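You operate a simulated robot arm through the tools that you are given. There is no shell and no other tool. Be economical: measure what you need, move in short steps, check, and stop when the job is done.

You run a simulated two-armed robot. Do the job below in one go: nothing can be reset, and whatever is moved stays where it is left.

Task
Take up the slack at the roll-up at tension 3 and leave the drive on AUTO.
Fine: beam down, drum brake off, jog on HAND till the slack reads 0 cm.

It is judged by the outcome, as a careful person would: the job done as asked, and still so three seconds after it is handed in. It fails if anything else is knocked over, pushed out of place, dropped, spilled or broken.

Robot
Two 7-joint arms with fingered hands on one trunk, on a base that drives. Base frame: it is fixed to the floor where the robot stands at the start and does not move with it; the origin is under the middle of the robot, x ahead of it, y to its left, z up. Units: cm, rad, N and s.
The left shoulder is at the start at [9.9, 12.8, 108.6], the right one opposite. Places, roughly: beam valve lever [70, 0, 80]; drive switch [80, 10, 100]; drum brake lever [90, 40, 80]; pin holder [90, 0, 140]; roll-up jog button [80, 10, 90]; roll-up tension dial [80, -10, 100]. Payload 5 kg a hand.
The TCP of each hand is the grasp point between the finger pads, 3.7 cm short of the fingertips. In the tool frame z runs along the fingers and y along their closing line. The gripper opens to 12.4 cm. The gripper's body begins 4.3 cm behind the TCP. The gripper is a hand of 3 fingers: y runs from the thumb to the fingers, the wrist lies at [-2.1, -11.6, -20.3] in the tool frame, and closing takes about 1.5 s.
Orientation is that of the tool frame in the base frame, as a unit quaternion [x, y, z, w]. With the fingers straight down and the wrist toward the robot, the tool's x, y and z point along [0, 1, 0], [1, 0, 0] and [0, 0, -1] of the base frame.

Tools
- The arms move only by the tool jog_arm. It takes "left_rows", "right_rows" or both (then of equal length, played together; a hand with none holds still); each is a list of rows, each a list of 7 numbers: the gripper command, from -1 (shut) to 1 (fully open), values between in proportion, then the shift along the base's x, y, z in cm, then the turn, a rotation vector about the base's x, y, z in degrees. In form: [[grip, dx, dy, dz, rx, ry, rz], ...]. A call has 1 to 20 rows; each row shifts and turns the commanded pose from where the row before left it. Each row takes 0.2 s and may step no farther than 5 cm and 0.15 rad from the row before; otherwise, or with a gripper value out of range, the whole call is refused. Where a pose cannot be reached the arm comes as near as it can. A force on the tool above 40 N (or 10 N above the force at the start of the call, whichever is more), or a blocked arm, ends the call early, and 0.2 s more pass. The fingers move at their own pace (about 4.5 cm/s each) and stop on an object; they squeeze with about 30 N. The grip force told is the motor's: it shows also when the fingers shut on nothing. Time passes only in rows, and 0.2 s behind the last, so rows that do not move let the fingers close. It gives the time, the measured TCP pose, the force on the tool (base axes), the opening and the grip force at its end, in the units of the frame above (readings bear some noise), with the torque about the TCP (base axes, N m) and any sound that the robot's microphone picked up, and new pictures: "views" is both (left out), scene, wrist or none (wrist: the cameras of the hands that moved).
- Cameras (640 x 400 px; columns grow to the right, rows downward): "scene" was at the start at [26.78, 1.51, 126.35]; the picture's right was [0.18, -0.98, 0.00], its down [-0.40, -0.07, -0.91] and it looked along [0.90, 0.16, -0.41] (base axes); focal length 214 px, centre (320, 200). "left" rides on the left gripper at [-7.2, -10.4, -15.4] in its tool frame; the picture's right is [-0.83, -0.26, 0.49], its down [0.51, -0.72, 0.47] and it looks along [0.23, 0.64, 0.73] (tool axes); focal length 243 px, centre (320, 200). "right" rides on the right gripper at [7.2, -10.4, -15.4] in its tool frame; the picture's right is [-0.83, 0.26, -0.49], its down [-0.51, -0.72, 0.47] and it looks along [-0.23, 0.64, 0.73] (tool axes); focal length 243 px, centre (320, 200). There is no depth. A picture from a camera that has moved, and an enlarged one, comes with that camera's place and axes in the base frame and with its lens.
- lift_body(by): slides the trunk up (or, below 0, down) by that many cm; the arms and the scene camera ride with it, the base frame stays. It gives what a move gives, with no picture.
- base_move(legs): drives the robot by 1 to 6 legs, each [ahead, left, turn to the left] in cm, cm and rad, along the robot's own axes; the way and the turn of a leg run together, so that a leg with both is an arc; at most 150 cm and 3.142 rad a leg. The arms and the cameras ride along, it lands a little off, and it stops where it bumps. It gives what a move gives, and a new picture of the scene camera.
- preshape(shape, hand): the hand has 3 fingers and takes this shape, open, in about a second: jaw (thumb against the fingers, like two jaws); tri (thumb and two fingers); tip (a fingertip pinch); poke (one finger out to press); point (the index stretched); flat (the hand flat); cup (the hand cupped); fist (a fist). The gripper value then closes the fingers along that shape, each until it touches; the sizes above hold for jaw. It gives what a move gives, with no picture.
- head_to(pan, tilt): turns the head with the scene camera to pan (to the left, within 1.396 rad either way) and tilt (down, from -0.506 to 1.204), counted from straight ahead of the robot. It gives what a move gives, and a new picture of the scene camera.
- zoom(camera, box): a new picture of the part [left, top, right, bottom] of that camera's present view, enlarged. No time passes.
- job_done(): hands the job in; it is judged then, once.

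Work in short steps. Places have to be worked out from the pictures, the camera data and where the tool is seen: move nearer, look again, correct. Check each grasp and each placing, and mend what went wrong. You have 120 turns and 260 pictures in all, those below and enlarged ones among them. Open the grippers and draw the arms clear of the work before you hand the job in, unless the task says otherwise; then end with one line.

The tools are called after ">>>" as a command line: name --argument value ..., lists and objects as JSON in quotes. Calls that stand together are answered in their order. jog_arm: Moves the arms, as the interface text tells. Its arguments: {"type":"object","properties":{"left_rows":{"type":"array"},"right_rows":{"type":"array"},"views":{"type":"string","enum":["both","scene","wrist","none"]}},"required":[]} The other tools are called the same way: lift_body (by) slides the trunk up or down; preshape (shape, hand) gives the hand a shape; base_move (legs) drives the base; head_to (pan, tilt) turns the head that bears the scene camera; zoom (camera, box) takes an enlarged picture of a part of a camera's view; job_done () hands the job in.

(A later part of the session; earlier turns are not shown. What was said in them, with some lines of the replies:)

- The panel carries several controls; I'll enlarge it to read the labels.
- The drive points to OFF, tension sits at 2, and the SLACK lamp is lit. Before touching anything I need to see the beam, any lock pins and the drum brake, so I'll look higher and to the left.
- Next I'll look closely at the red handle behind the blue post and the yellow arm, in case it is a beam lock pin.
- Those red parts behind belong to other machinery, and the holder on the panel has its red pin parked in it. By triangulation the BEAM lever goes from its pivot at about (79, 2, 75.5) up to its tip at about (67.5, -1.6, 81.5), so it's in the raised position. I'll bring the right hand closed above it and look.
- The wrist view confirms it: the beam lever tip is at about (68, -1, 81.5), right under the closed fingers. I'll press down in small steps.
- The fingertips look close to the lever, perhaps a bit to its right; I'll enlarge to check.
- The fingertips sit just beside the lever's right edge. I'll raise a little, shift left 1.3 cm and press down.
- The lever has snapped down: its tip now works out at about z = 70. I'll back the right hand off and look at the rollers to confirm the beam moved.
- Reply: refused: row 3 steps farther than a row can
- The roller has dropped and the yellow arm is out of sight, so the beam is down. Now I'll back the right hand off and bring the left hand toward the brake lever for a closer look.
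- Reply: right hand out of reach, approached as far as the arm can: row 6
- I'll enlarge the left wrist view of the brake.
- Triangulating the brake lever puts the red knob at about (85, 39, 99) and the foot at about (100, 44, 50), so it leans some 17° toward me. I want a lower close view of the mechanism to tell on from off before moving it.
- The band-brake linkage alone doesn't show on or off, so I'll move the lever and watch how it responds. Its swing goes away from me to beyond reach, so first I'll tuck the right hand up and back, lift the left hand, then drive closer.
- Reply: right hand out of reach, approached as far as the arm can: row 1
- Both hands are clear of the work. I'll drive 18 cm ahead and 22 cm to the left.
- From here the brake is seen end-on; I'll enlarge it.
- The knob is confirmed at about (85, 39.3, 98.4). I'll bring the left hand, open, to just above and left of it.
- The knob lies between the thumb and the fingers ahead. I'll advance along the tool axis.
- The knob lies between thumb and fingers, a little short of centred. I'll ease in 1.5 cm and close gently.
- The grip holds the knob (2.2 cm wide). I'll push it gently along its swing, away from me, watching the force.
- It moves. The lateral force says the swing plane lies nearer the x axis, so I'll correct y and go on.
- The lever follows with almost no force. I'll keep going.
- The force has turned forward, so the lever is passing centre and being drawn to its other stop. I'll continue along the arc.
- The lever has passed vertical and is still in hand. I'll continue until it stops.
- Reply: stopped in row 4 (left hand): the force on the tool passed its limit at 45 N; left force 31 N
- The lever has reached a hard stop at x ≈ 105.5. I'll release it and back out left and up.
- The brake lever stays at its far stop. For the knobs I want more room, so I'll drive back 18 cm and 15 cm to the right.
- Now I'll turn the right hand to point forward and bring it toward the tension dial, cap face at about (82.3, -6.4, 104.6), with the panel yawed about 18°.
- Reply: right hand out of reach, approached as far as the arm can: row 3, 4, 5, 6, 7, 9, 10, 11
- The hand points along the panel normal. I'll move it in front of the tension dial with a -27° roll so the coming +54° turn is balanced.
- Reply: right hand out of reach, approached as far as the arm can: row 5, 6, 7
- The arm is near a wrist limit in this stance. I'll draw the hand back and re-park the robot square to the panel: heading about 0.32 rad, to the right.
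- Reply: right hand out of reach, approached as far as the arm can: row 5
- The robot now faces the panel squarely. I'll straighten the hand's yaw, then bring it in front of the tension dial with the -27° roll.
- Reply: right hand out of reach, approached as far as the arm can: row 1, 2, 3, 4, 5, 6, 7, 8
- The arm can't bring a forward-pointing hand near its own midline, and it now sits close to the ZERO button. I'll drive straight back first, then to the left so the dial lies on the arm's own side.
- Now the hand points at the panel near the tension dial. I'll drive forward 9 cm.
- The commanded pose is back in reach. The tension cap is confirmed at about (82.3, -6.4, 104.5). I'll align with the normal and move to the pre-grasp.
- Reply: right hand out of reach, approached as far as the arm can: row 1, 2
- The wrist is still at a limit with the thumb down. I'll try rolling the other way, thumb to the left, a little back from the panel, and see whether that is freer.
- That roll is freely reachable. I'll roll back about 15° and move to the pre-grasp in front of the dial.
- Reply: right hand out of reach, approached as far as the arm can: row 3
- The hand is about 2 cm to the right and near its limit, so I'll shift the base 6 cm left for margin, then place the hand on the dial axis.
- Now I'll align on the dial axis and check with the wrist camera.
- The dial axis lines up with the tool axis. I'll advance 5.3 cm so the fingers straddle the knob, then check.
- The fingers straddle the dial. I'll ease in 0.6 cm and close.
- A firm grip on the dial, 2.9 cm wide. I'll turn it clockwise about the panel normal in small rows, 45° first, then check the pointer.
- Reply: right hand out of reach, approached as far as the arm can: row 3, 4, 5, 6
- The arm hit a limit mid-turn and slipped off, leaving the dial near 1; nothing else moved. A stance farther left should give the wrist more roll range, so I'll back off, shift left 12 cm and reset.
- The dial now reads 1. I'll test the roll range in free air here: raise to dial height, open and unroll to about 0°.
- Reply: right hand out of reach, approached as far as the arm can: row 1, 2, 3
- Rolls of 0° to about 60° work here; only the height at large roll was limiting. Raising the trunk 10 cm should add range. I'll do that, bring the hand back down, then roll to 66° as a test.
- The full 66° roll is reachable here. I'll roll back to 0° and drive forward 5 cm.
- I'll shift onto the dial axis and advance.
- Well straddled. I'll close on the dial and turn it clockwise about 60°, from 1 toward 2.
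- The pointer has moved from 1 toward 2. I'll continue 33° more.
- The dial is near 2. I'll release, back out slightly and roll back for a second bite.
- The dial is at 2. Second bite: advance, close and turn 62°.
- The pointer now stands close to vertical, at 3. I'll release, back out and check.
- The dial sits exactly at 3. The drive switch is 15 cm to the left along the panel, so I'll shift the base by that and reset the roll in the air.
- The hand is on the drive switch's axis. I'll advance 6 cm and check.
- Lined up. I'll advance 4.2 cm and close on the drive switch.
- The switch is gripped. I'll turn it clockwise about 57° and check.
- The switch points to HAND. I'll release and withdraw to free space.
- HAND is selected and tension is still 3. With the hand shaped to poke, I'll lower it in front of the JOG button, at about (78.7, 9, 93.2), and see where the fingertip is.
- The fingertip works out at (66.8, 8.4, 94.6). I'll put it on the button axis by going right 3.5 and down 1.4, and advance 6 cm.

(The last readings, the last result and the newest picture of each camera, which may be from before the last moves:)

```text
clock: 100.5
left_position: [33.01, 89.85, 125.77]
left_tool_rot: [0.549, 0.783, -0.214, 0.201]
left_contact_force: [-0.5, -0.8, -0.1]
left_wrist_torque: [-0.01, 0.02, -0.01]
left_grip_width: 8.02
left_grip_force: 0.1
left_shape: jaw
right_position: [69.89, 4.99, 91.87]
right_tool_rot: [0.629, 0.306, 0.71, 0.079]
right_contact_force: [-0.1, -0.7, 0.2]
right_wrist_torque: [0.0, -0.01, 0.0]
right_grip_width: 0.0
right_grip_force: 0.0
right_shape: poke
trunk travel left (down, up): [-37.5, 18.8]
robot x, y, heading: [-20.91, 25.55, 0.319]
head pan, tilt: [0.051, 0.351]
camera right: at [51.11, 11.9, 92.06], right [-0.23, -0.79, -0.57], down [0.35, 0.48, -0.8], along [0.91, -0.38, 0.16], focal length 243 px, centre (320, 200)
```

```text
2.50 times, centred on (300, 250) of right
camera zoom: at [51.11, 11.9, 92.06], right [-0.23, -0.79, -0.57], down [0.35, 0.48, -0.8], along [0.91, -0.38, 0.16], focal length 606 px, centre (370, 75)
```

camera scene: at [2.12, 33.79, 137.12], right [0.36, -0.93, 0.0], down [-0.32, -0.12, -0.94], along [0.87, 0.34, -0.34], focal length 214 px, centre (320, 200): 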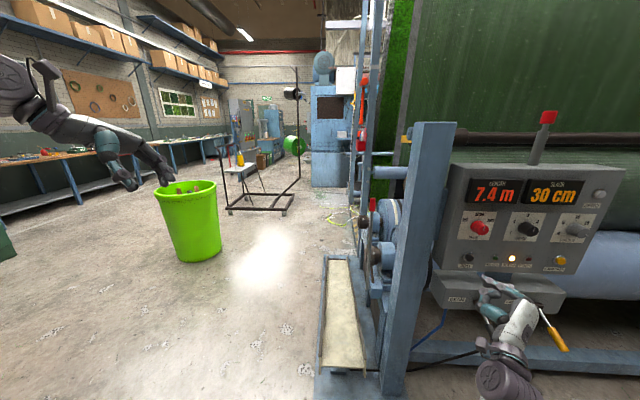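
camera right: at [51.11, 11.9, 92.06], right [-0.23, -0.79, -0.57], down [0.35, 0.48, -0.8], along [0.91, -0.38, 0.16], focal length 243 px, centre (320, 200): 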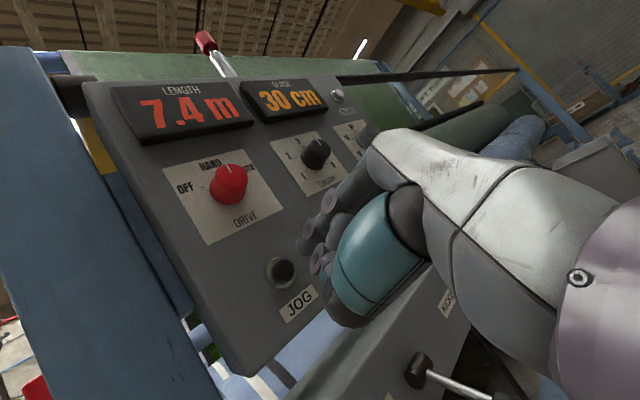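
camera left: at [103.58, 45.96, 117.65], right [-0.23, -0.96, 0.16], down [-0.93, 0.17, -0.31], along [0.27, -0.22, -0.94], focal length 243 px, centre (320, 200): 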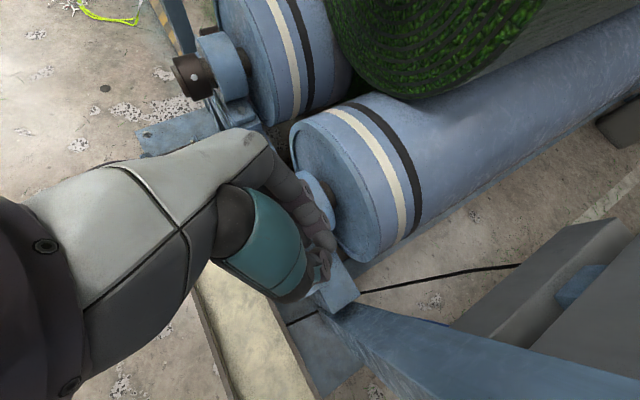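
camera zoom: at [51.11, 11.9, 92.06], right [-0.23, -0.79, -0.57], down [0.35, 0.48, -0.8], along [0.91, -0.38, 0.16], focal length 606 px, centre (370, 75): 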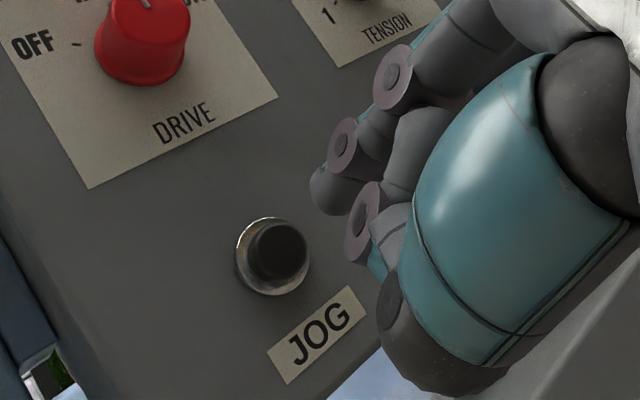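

The fingertip is at (72.4, 7.05, 93.0) and the button face at about (80, 8.5, 92.6). I'll correct the offset and advance close to the button.

>>> jog_arm --right_rows '[[1, 0, -1.1, -0.4, 0, 0, 0], [1, 1.6, 0.55, 0, 0, 0, 0], [1, 1.6, 0.55, 0, 0, 0, 0], [1, 1.4, 0.5, 0, 0, 0, 0]]' --views "wrist"

>>> zoom --camera "scene" --box '[440, 160, 620, 280]'

>>> zoom --camera "right" --box '[220, 170, 380, 330]'

```text
clock: 101.5
left_position: [33.04, 89.79, 125.77]
left_tool_rot: [0.548, 0.783, -0.214, 0.202]
left_contact_force: [0.8, 0.5, 0.8]
left_wrist_torque: [-0.01, -0.01, -0.01]
left_grip_width: 8.0
left_grip_force: 0.1
left_shape: jaw
right_position: [74.46, 5.48, 91.45]
right_tool_rot: [0.629, 0.304, 0.711, 0.078]
right_contact_force: [-1.1, -0.1, -0.4]
right_wrist_torque: [0.01, -0.01, 0.0]
right_grip_width: 0.0
right_grip_force: 0.1
right_shape: poke
trunk travel left (down, up): [-37.5, 18.8]
robot x, y, heading: [-20.97, 25.8, 0.322]
head pan, tilt: [0.051, 0.351]
camera right: at [55.76, 12.37, 91.75], right [-0.23, -0.79, -0.57], down [0.35, 0.49, -0.8], along [0.91, -0.38, 0.16], focal length 243 px, centre (320, 200)
```

right: 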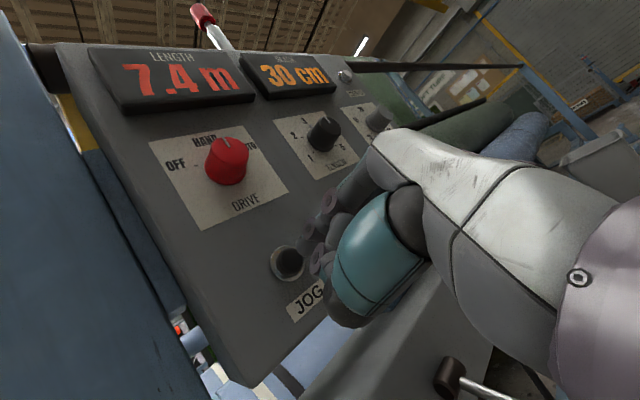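

```text
3.33 times, centred on (530, 220) of scene
camera zoom: at [2.17, 33.79, 137.11], right [0.36, -0.93, 0.0], down [-0.32, -0.12, -0.94], along [0.87, 0.34, -0.34], focal length 715 px, centre (-380, 133)
```

zoom: 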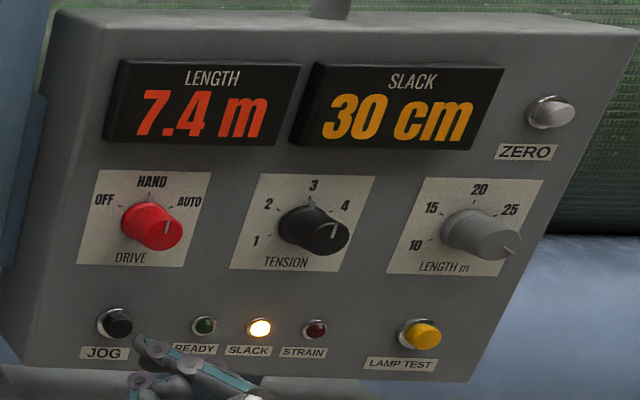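

```text
2.50 times, centred on (300, 250) of right
camera zoom: at [55.76, 12.37, 91.75], right [-0.23, -0.79, -0.57], down [0.35, 0.49, -0.8], along [0.91, -0.38, 0.16], focal length 606 px, centre (370, 75)
```

zoom: 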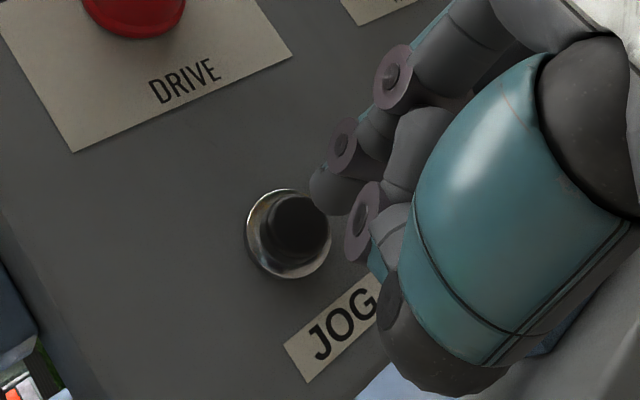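

The remaining gap is about 3.4 cm. I'll advance with small final steps, watching force and display.

>>> jog_arm --right_rows '[[1, 1, 0.2, 0, 0, 0, 0], [1, 1, 0.3, 0, 0, 0, 0], [1, 0.5, 0.17, 0, 0, 0, 0], [1, 0.4, 0.14, 0, 0, 0, 0]]' --views "none"

>>> zoom --camera "scene" --box '[440, 160, 620, 280]'

>>> zoom --camera "right" --box '[220, 170, 380, 330]'

```text
clock: 102.5
left_position: [32.78, 89.64, 125.9]
left_tool_rot: [0.548, 0.783, -0.213, 0.202]
left_contact_force: [-0.5, 0.0, -0.1]
left_wrist_torque: [-0.01, -0.03, -0.01]
left_grip_width: 8.02
left_grip_force: 0.0
left_shape: jaw
right_position: [77.1, 6.14, 91.6]
right_tool_rot: [0.629, 0.304, 0.711, 0.079]
right_contact_force: [-20.9, -4.8, -3.8]
right_wrist_torque: [-0.02, -0.09, 0.14]
right_grip_width: 0.0
right_grip_force: 0.0
right_shape: poke
trunk travel left (down, up): [-37.5, 18.8]
robot x, y, heading: [-21.18, 25.77, 0.322]
head pan, tilt: [0.051, 0.351]
heard: click
```

```text
3.33 times, centred on (530, 220) of scene
camera zoom: at [1.86, 33.69, 137.16], right [0.36, -0.93, 0.0], down [-0.32, -0.12, -0.94], along [0.88, 0.34, -0.34], focal length 715 px, centre (-380, 133)
```

zoom: 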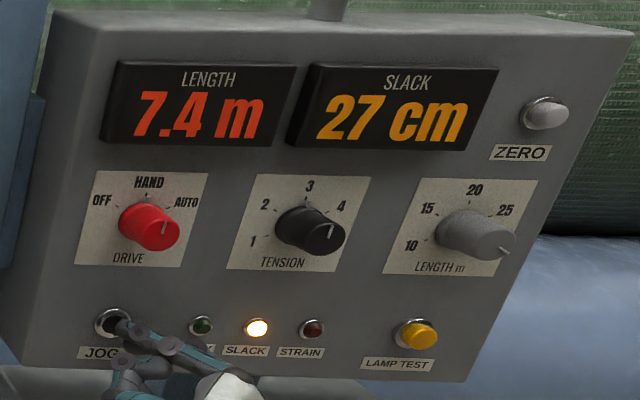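

```text
2.50 times, centred on (300, 250) of right
camera zoom: at [58.38, 13.07, 91.8], right [-0.23, -0.79, -0.57], down [0.35, 0.49, -0.8], along [0.91, -0.38, 0.16], focal length 606 px, centre (370, 75)
```

zoom: 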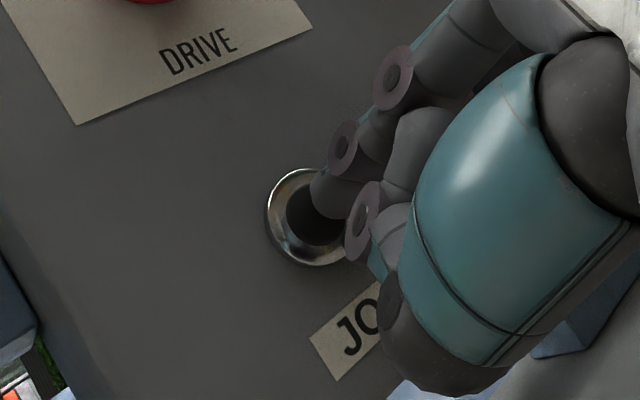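

The button is pressed and the slack has fallen to 27 cm. I'll hold for two short rows to learn the rate.

>>> jog_arm --right_rows '[[1, 0, 0, 0, 0, 0, 0], [1, 0, 0, 0, 0, 0, 0]]' --views "none"

>>> zoom --camera "scene" --box '[440, 160, 620, 280]'

```text
clock: 103.0
left_position: [32.77, 89.76, 125.82]
left_tool_rot: [0.549, 0.783, -0.213, 0.201]
left_contact_force: [0.7, 0.0, 0.0]
left_wrist_torque: [-0.01, -0.01, 0.01]
left_grip_width: 8.02
left_grip_force: 0.0
left_shape: jaw
right_position: [77.17, 6.28, 91.76]
right_tool_rot: [0.629, 0.304, 0.711, 0.078]
right_contact_force: [-25.3, -6.6, -6.9]
right_wrist_torque: [0.01, 0.0, 0.09]
right_grip_width: 0.01
right_grip_force: 0.0
right_shape: poke
trunk travel left (down, up): [-37.5, 18.8]
robot x, y, heading: [-20.96, 25.71, 0.318]
head pan, tilt: [0.051, 0.351]
```

```text
3.33 times, centred on (530, 220) of scene
camera zoom: at [1.91, 33.67, 137.16], right [0.36, -0.93, 0.0], down [-0.32, -0.12, -0.94], along [0.88, 0.34, -0.34], focal length 715 px, centre (-380, 133)
```

zoom: 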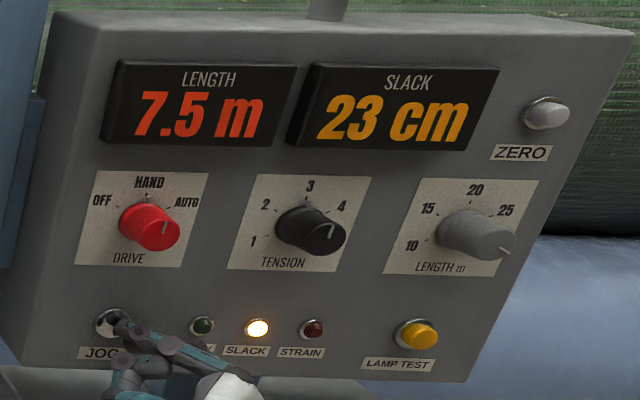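

The rate is about 7 cm/s. I'll hold about 2 s, then finish in short bits.

>>> jog_arm --right_rows '[[1, 0, 0, 0, 0, 0, 0], [1, 0, 0, 0, 0, 0, 0], [1, 0, 0, 0, 0, 0, 0], [1, 0, 0, 0, 0, 0, 0], [1, 0, 0, 0, 0, 0, 0], [1, 0, 0, 0, 0, 0, 0], [1, 0, 0, 0, 0, 0, 0], [1, 0, 0, 0, 0, 0, 0]]' --views "none"

>>> zoom --camera "scene" --box '[440, 160, 620, 280]'

```text
clock: 104.8
left_position: [32.82, 89.73, 125.93]
left_tool_rot: [0.549, 0.783, -0.213, 0.202]
left_contact_force: [-0.2, 1.2, -0.3]
left_wrist_torque: [-0.02, 0.02, 0.01]
left_grip_width: 8.04
left_grip_force: 0.0
left_shape: jaw
right_position: [77.19, 6.28, 91.63]
right_tool_rot: [0.629, 0.304, 0.711, 0.078]
right_contact_force: [-25.0, -11.1, -8.0]
right_wrist_torque: [-0.02, 0.04, -0.02]
right_grip_width: 0.0
right_grip_force: 0.2
right_shape: poke
trunk travel left (down, up): [-37.5, 18.8]
robot x, y, heading: [-21.06, 25.45, 0.322]
head pan, tilt: [0.051, 0.351]
```

```text
3.33 times, centred on (530, 220) of scene
camera zoom: at [1.92, 33.62, 137.16], right [0.36, -0.93, 0.0], down [-0.32, -0.12, -0.94], along [0.88, 0.34, -0.34], focal length 715 px, centre (-380, 133)
```

zoom: 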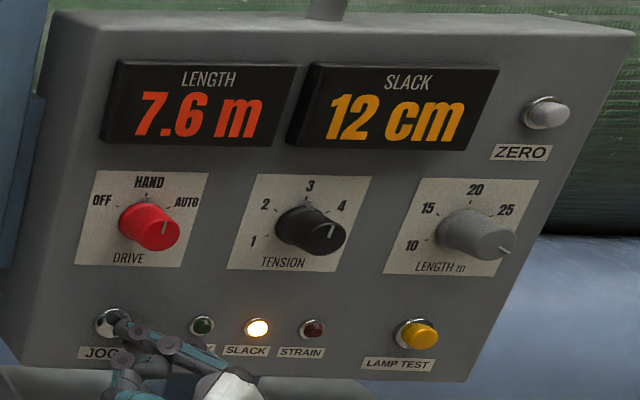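

About 6 cm/s. I'll hold another 1.2 s, leaving about 5 cm.

>>> jog_arm --right_rows '[[1, 0, 0, 0, 0, 0, 0], [1, 0, 0, 0, 0, 0, 0], [1, 0, 0, 0, 0, 0, 0], [1, 0, 0, 0, 0, 0, 0], [1, 0, 0, 0, 0, 0, 0]]' --views "none"

>>> zoom --camera "scene" --box '[440, 160, 620, 280]'

```text
clock: 106.0
left_position: [32.89, 89.65, 125.87]
left_tool_rot: [0.549, 0.783, -0.214, 0.201]
left_contact_force: [-0.8, 0.5, 0.8]
left_wrist_torque: [0.01, 0.02, 0.0]
left_grip_width: 8.05
left_grip_force: 0.1
left_shape: jaw
right_position: [77.22, 6.16, 91.68]
right_tool_rot: [0.629, 0.304, 0.711, 0.077]
right_contact_force: [-25.8, -11.1, -8.2]
right_wrist_torque: [0.01, 0.03, -0.06]
right_grip_width: 0.0
right_grip_force: 0.1
right_shape: poke
trunk travel left (down, up): [-37.5, 18.8]
robot x, y, heading: [-20.84, 25.74, 0.316]
head pan, tilt: [0.051, 0.351]
```

```text
3.33 times, centred on (530, 220) of scene
camera zoom: at [1.92, 33.61, 137.16], right [0.36, -0.93, 0.0], down [-0.32, -0.12, -0.94], along [0.88, 0.34, -0.34], focal length 715 px, centre (-380, 133)
```

zoom: 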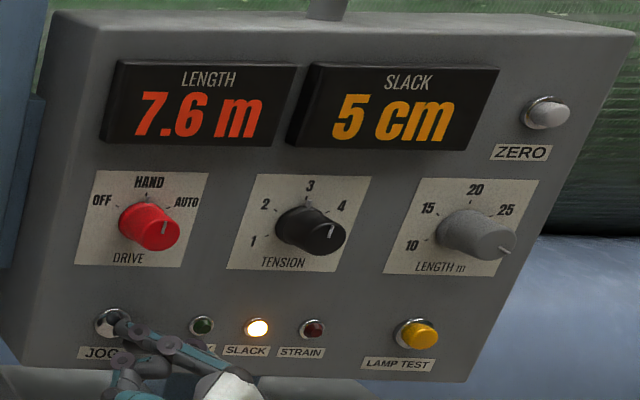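

5 cm left. I'll hold 0.4 s more and then release, to read the rest with the button up.

>>> jog_arm --right_rows '[[1, 0, 0, 0, 0, 0, 0], [1, 0, 0, 0, 0, 0, 0], [1, -1.2, -0.42, 0, 0, 0, 0], [1, 0, 0, 0, 0, 0, 0]]' --views "none"

>>> zoom --camera "scene" --box '[440, 160, 620, 280]'

```text
clock: 107.0
left_position: [33.02, 89.8, 125.81]
left_tool_rot: [0.548, 0.783, -0.214, 0.201]
left_contact_force: [0.8, -0.7, 0.0]
left_wrist_torque: [0.0, -0.03, 0.01]
left_grip_width: 8.03
left_grip_force: 0.1
left_shape: jaw
right_position: [76.21, 6.03, 91.75]
right_tool_rot: [0.628, 0.305, 0.711, 0.077]
right_contact_force: [0.5, -0.4, -0.5]
right_wrist_torque: [0.02, 0.02, 0.01]
right_grip_width: 0.0
right_grip_force: 0.2
right_shape: poke
trunk travel left (down, up): [-37.5, 18.8]
robot x, y, heading: [-20.76, 25.76, 0.322]
head pan, tilt: [0.051, 0.351]
```

```text
3.33 times, centred on (530, 220) of scene
camera zoom: at [2.13, 33.78, 137.13], right [0.36, -0.93, 0.0], down [-0.32, -0.12, -0.94], along [0.87, 0.34, -0.34], focal length 715 px, centre (-380, 133)
```

zoom: 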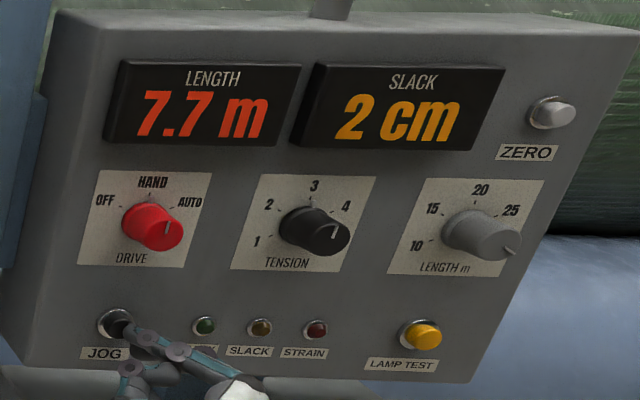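

2 cm left and the SLACK lamp is out. One quick tap.

>>> jog_arm --right_rows '[[1, 1.2, 0.42, 0, 0, 0, 0], [1, -1.2, -0.42, 0, 0, 0, 0], [1, 0, 0, 0, 0, 0, 0]]' --views "none"

>>> zoom --camera "scene" --box '[440, 160, 620, 280]'

```text
clock: 107.8
left_position: [33.07, 89.84, 125.9]
left_tool_rot: [0.549, 0.782, -0.215, 0.201]
left_contact_force: [0.6, 0.5, 0.0]
left_wrist_torque: [0.01, -0.02, 0.02]
left_grip_width: 8.01
left_grip_force: 0.1
left_shape: jaw
right_position: [75.95, 5.96, 91.6]
right_tool_rot: [0.629, 0.305, 0.711, 0.078]
right_contact_force: [-0.1, 0.4, 0.0]
right_wrist_torque: [-0.02, 0.0, -0.02]
right_grip_width: 0.0
right_grip_force: 0.1
right_shape: poke
trunk travel left (down, up): [-37.5, 18.8]
robot x, y, heading: [-21.11, 25.81, 0.322]
head pan, tilt: [0.051, 0.351]
heard: click
```

```text
3.33 times, centred on (530, 220) of scene
camera zoom: at [2.14, 33.8, 137.12], right [0.36, -0.93, 0.0], down [-0.32, -0.13, -0.94], along [0.87, 0.34, -0.34], focal length 715 px, centre (-380, 133)
```

zoom: 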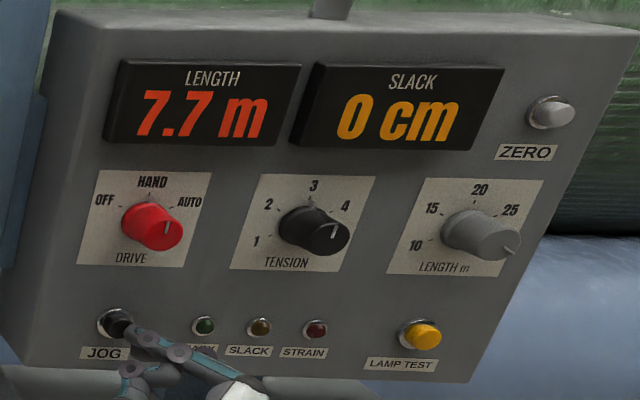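

The slack reads 0 cm. I'll retreat straight back, reshape to jaw and set up for the drive switch again.

>>> jog_arm --right_rows '[[1, -2.5, -0.85, 0, 0, 0, 0], [1, -2.5, -0.85, 0, 0, 0, 0], [1, -2.5, -0.85, 0, 0, 0, 0], [1, -2.5, -0.85, 0, 0, 0, 0]]' --views "none"

>>> preshape --shape "jaw" --hand "right"

>>> jog_arm --right_rows '[[0, 0, 0.3, 3, 0, 0, 0], [0, 0, 0.3, 3, 0, 0, 0], [0, 0, 0.3, 3, -7.8, -2.6, 0], [0, 0, 0.3, 3, -7.8, -2.6, 0], [0, 0, 0.1, 0.7, -7.8, -2.6, 0], [0, 0, 0, 0, -7.8, -2.6, 0], [0, 0, 0, 0, -7.8, -2.6, 0], [0, 0, 0, 0, -7.8, -2.6, 0], [0, 0, 0, 0, -7, -2.3, 0]]' --views "wrist"

>>> zoom --camera "scene" --box '[440, 160, 620, 280]'

```text
clock: 108.8
left_position: [32.81, 89.81, 125.88]
left_tool_rot: [0.549, 0.783, -0.213, 0.201]
left_contact_force: [0.0, 0.5, 0.9]
left_wrist_torque: [0.01, 0.0, -0.04]
left_grip_width: 8.04
left_grip_force: 0.1
left_shape: jaw
right_position: [66.02, 2.44, 91.64]
right_tool_rot: [0.629, 0.305, 0.711, 0.078]
right_contact_force: [0.3, -0.1, 0.5]
right_wrist_torque: [0.02, 0.01, 0.0]
right_grip_width: 0.02
right_grip_force: 0.0
right_shape: poke
trunk travel left (down, up): [-37.5, 18.8]
robot x, y, heading: [-21.12, 25.66, 0.32]
head pan, tilt: [0.051, 0.351]
```

```text
clock: 109.8
left_position: [32.86, 89.88, 125.86]
left_tool_rot: [0.549, 0.783, -0.214, 0.201]
left_contact_force: [0.0, 0.2, -0.4]
left_wrist_torque: [-0.02, 0.0, -0.02]
left_grip_width: 8.02
left_grip_force: 0.0
left_shape: jaw
right_position: [66.2, 2.51, 91.54]
right_tool_rot: [0.63, 0.305, 0.71, 0.078]
right_contact_force: [0.2, 0.1, 0.2]
right_wrist_torque: [-0.02, -0.02, 0.0]
right_grip_width: 12.4
right_grip_force: 0.1
right_shape: jaw
trunk travel left (down, up): [-37.5, 18.8]
robot x, y, heading: [-20.98, 25.67, 0.322]
head pan, tilt: [0.051, 0.351]
```

```text
clock: 111.8
left_position: [32.92, 89.77, 125.75]
left_tool_rot: [0.548, 0.783, -0.214, 0.201]
left_contact_force: [-0.5, 0.2, 0.3]
left_wrist_torque: [0.02, 0.02, 0.01]
left_grip_width: 8.03
left_grip_force: 0.1
left_shape: jaw
right_position: [66.14, 3.74, 104.27]
right_tool_rot: [0.412, 0.577, 0.582, 0.398]
right_contact_force: [-0.7, -0.3, -0.8]
right_wrist_torque: [0.02, -0.01, -0.05]
right_grip_width: 6.25
right_grip_force: 0.0
right_shape: jaw
trunk travel left (down, up): [-37.5, 18.8]
robot x, y, heading: [-21.26, 25.5, 0.318]
head pan, tilt: [0.051, 0.351]
camera right: at [49.08, 5.53, 93.94], right [-0.17, -0.95, 0.25], down [0.61, -0.3, -0.73], along [0.77, 0.02, 0.63], focal length 243 px, centre (320, 200)
```

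right: 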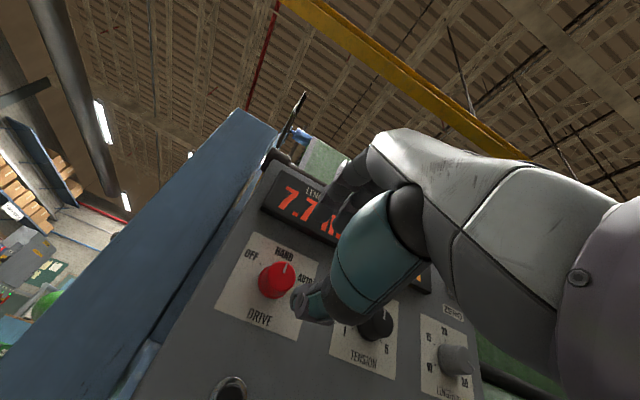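

```text
3.33 times, centred on (530, 220) of scene
camera zoom: at [2.12, 33.71, 137.13], right [0.36, -0.93, 0.0], down [-0.32, -0.12, -0.94], along [0.87, 0.34, -0.34], focal length 715 px, centre (-380, 133)
```

zoom: 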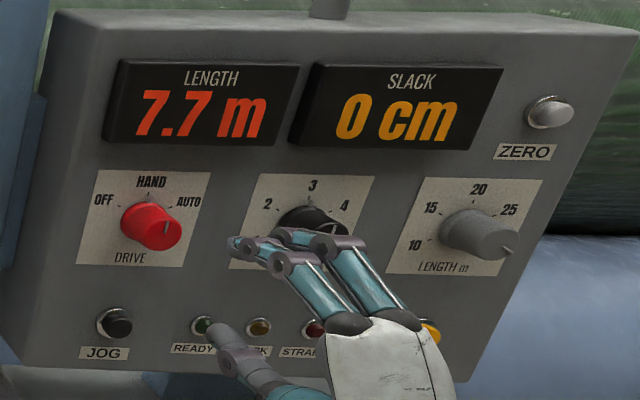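

Same start pose as before. I'll advance along the same path, close and turn to AUTO.

>>> jog_arm --right_rows '[[0, 1.9, 0.75, 0, 0, 0, 0], [0, 1.9, 0.75, 0, 0, 0, 0], [0, 1.9, 0.75, 0.1, 0, 0, 0], [0, 1.4, 0.45, 0, 0, 0, 0], [0, 1.4, 0.4, 0, 0, 0, 0], [0, 1.3, 0.4, 0, 0, 0, 0], [-0.4, 0, 0, 0, 0, 0, 0], [-0.7, 0, 0, 0, 0, 0, 0], [-1, 0, 0, 0, 0, 0, 0], [-1, 0, 0, 0, 0, 0, 0], [-1, 0, 0, 0, 0, 0, 0]]' --views "none"

>>> zoom --camera "scene" --box '[440, 160, 620, 280]'

```text
clock: 114.2
left_position: [33.03, 89.74, 125.76]
left_tool_rot: [0.548, 0.783, -0.215, 0.201]
left_contact_force: [0.8, 0.4, -0.4]
left_wrist_torque: [0.03, -0.01, -0.01]
left_grip_width: 8.0
left_grip_force: 0.1
left_shape: jaw
right_position: [75.99, 7.51, 104.33]
right_tool_rot: [0.412, 0.577, 0.582, 0.398]
right_contact_force: [1.9, 1.4, 1.5]
right_wrist_torque: [0.0, -0.07, 0.0]
right_grip_width: 2.9
right_grip_force: 30.3
right_shape: jaw
trunk travel left (down, up): [-37.5, 18.8]
robot x, y, heading: [-21.43, 26.1, 0.318]
head pan, tilt: [0.051, 0.351]
```

```text
3.33 times, centred on (530, 220) of scene
camera zoom: at [2.14, 33.81, 137.12], right [0.36, -0.93, 0.0], down [-0.32, -0.13, -0.94], along [0.87, 0.34, -0.34], focal length 715 px, centre (-380, 133)
```

zoom: 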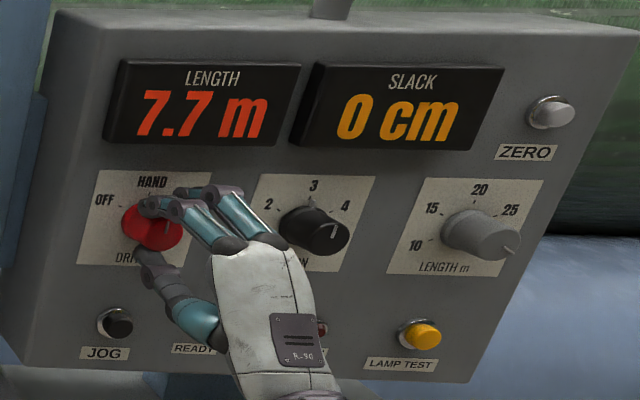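

The switch is gripped. I'll turn it 58° clockwise to AUTO.

>>> jog_arm --right_rows '[[-1, 0, 0, 0, 7.8, 2.6, 0], [-1, 0, 0, 0, 7.8, 2.6, 0], [-1, 0, 0, 0, 7.8, 2.6, 0], [-1, 0, 0, 0, 7.8, 2.6, 0], [-1, 0, 0, 0, 7.8, 2.6, 0], [-1, 0, 0, 0, 7.8, 2.6, 0], [-1, 0, 0, 0, 7.5, 2.5, 0], [-1, 0, 0, 0, 0, 0, 0]]' --views "none"

>>> zoom --camera "scene" --box '[440, 160, 620, 280]'

```text
clock: 116.0
left_position: [32.94, 89.79, 125.82]
left_tool_rot: [0.548, 0.783, -0.215, 0.202]
left_contact_force: [0.8, 0.1, 0.6]
left_wrist_torque: [-0.01, -0.02, 0.01]
left_grip_width: 8.03
left_grip_force: 0.2
left_shape: jaw
right_position: [75.82, 7.43, 104.49]
right_tool_rot: [0.63, 0.303, 0.711, 0.074]
right_contact_force: [11.0, 2.4, 10.4]
right_wrist_torque: [0.11, -0.36, -0.2]
right_grip_width: 2.83
right_grip_force: 29.9
right_shape: jaw
trunk travel left (down, up): [-37.5, 18.8]
robot x, y, heading: [-20.83, 25.77, 0.323]
head pan, tilt: [0.051, 0.351]
```

```text
3.33 times, centred on (530, 220) of scene
camera zoom: at [2.1, 33.8, 137.13], right [0.36, -0.93, 0.0], down [-0.32, -0.13, -0.94], along [0.87, 0.34, -0.34], focal length 715 px, centre (-380, 133)
```

zoom: 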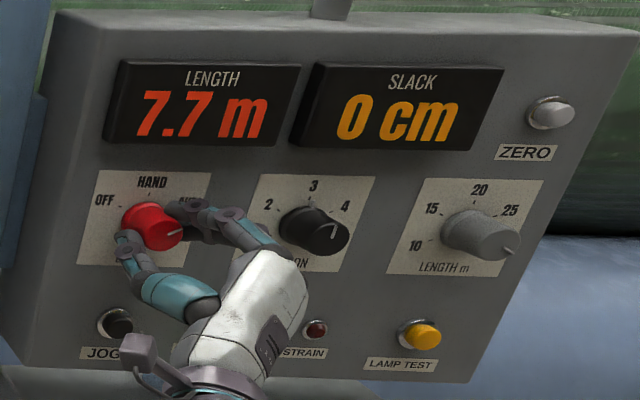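

The pointer is toward AUTO. I'll release, back off and check.

>>> jog_arm --right_rows '[[0, 0, 0, 0, 0, 0, 0], [0, 0, 0, 0, 0, 0, 0], [0, 0, 0, 0, 0, 0, 0], [0, 0, 0, 0, 0, 0, 0], [0, -1.9, -0.65, 0, 0, 0, 0], [0, -1.9, -0.65, 0, 0, 0, 0], [0, -2, -0.7, 0, 0, 0, 0], [0, -2, -0.7, 0, 0, 0, 0], [0, -2, -0.7, 0, 0, 0, 0]]' --views "none"

>>> zoom --camera "scene" --box '[440, 160, 620, 280]'

>>> zoom --camera "scene" --box '[460, 205, 520, 245]'

```text
clock: 118.0
left_position: [32.89, 89.68, 125.76]
left_tool_rot: [0.549, 0.783, -0.214, 0.201]
left_contact_force: [-0.2, 0.8, -0.3]
left_wrist_torque: [0.04, -0.01, -0.03]
left_grip_width: 8.02
left_grip_force: 0.1
left_shape: jaw
right_position: [66.05, 3.88, 104.43]
right_tool_rot: [0.631, 0.301, 0.711, 0.074]
right_contact_force: [0.5, 1.0, 0.0]
right_wrist_torque: [0.01, -0.02, 0.03]
right_grip_width: 6.17
right_grip_force: 0.2
right_shape: jaw
trunk travel left (down, up): [-37.5, 18.8]
robot x, y, heading: [-21.12, 25.98, 0.324]
head pan, tilt: [0.051, 0.351]
```

```text
3.33 times, centred on (530, 220) of scene
camera zoom: at [2.06, 33.76, 137.13], right [0.36, -0.93, 0.0], down [-0.32, -0.12, -0.94], along [0.87, 0.34, -0.34], focal length 715 px, centre (-380, 133)
```

zoom: 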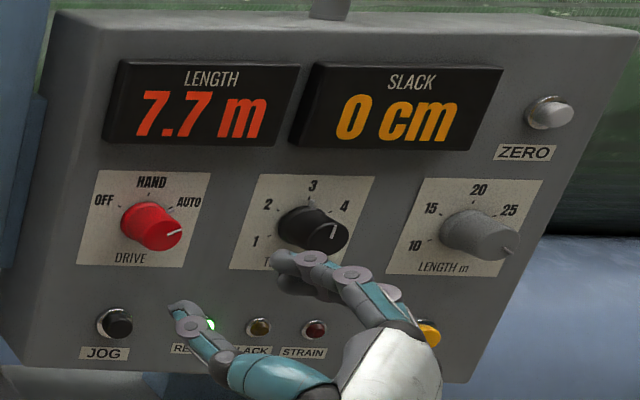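

```text
10.00 times, centred on (490, 225) of scene
camera zoom: at [2.06, 33.76, 137.13], right [0.36, -0.93, 0.0], down [-0.32, -0.12, -0.94], along [0.87, 0.34, -0.34], focal length 2145 px, centre (-1380, -50)
```

zoom: 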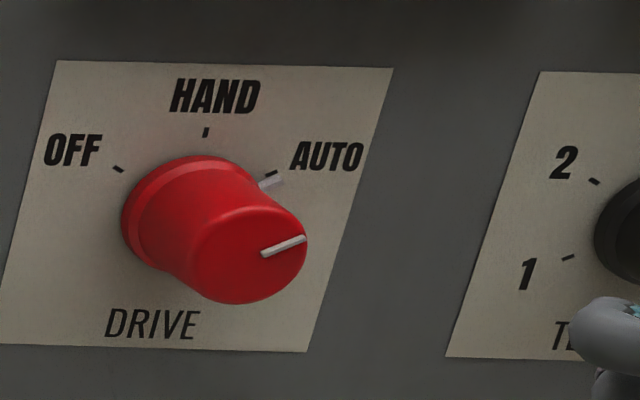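

The drive is on AUTO and READY seems lit. I'll open both hands, drive back clear and take a last look.

>>> jog_arm --right_rows '[[1, -2, -0.7, 0, 0, 0, 0], [1, -2, -0.7, 0, 0, 0, 0], [1, 0, 0, 0, 0, 0, 0], [1, 0, 0, 0, 0, 0, 0]]' --left_rows '[[1, 0, 0, 0, 0, 0, 0], [1, 0, 0, 0, 0, 0, 0], [1, 0, 0, 0, 0, 0, 0], [1, 0, 0, 0, 0, 0, 0]]' --views "none"

>>> base_move --legs '[[-20, 0, 0]]'

>>> zoom --camera "scene" --box '[420, 150, 620, 280]'

>>> zoom --camera "scene" --box '[330, 100, 530, 330]'

```text
clock: 119.0
left_position: [33.01, 89.82, 125.79]
left_tool_rot: [0.548, 0.783, -0.215, 0.201]
left_contact_force: [0.6, -0.3, -0.6]
left_wrist_torque: [0.0, 0.0, 0.0]
left_grip_width: 12.36
left_grip_force: 0.0
left_shape: jaw
right_position: [62.06, 2.56, 104.4]
right_tool_rot: [0.631, 0.302, 0.711, 0.075]
right_contact_force: [-0.3, 0.3, 0.1]
right_wrist_torque: [-0.01, 0.01, 0.01]
right_grip_width: 12.38
right_grip_force: 0.1
right_shape: jaw
trunk travel left (down, up): [-37.5, 18.8]
robot x, y, heading: [-21.27, 25.93, 0.321]
head pan, tilt: [0.051, 0.351]
```

```text
clock: 120.5
left_position: [14.39, 83.51, 125.72]
left_tool_rot: [0.548, 0.784, -0.214, 0.2]
left_contact_force: [-0.5, -0.1, 0.0]
left_wrist_torque: [0.01, 0.04, 0.0]
left_grip_width: 12.37
left_grip_force: 0.1
left_shape: jaw
right_position: [43.17, -3.74, 104.25]
right_tool_rot: [0.63, 0.302, 0.711, 0.075]
right_contact_force: [0.1, 0.1, 0.0]
right_wrist_torque: [-0.01, -0.02, -0.01]
right_grip_width: 12.37
right_grip_force: 0.0
right_shape: jaw
trunk travel left (down, up): [-37.5, 18.8]
robot x, y, heading: [-40.11, 19.52, 0.322]
head pan, tilt: [0.051, 0.351]
camera scene: at [-16.67, 27.52, 137.1], right [0.36, -0.93, 0.0], down [-0.32, -0.12, -0.94], along [0.87, 0.34, -0.34], focal length 214 px, centre (320, 200)
```

scene: 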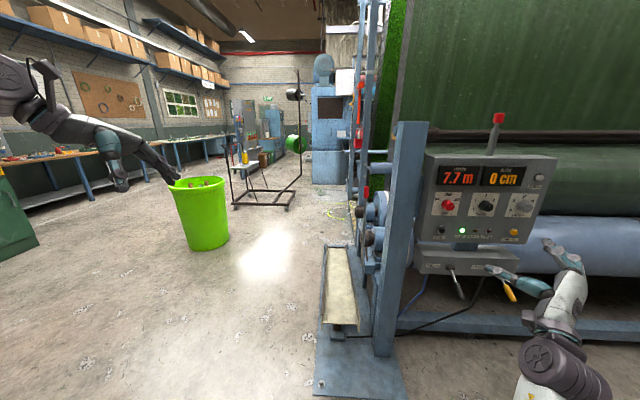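

```text
3.08 times, centred on (520, 215) of scene
camera zoom: at [-16.67, 27.52, 137.1], right [0.36, -0.93, 0.0], down [-0.32, -0.12, -0.94], along [0.87, 0.34, -0.34], focal length 660 px, centre (-295, 154)
```

zoom: 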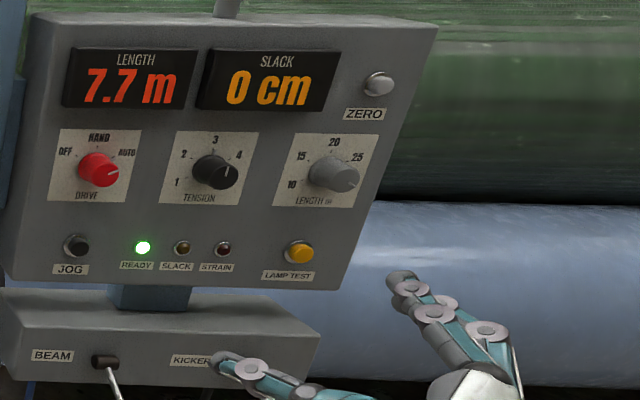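

```text
1.74 times, centred on (430, 215) of scene
camera zoom: at [-16.67, 27.52, 137.1], right [0.36, -0.93, 0.0], down [-0.32, -0.12, -0.94], along [0.87, 0.34, -0.34], focal length 373 px, centre (129, 174)
```

zoom: 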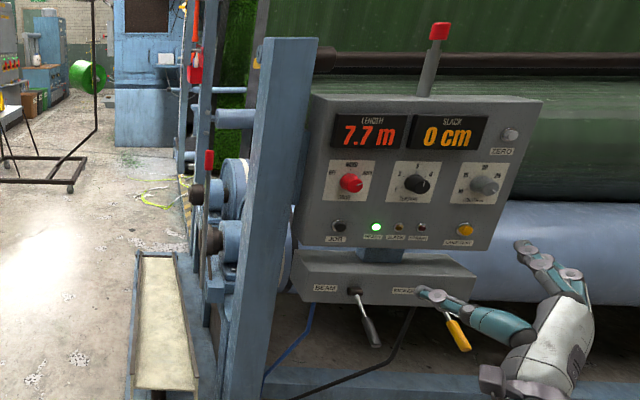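

READY is green, slack reads 0 cm, tension is at 3, the drive is on AUTO, the beam is down and the brake is off. The hands are open and clear, so I'm handing the job in.

>>> job_done

```text
The job is handed in.
```

The slack is taken up and reads 0 cm at tension 3, with the beam down, the drum brake off, the drive on AUTO and the READY lamp green; on the way my grip slipped once and put the tension dial at 1 before I set it to 3.
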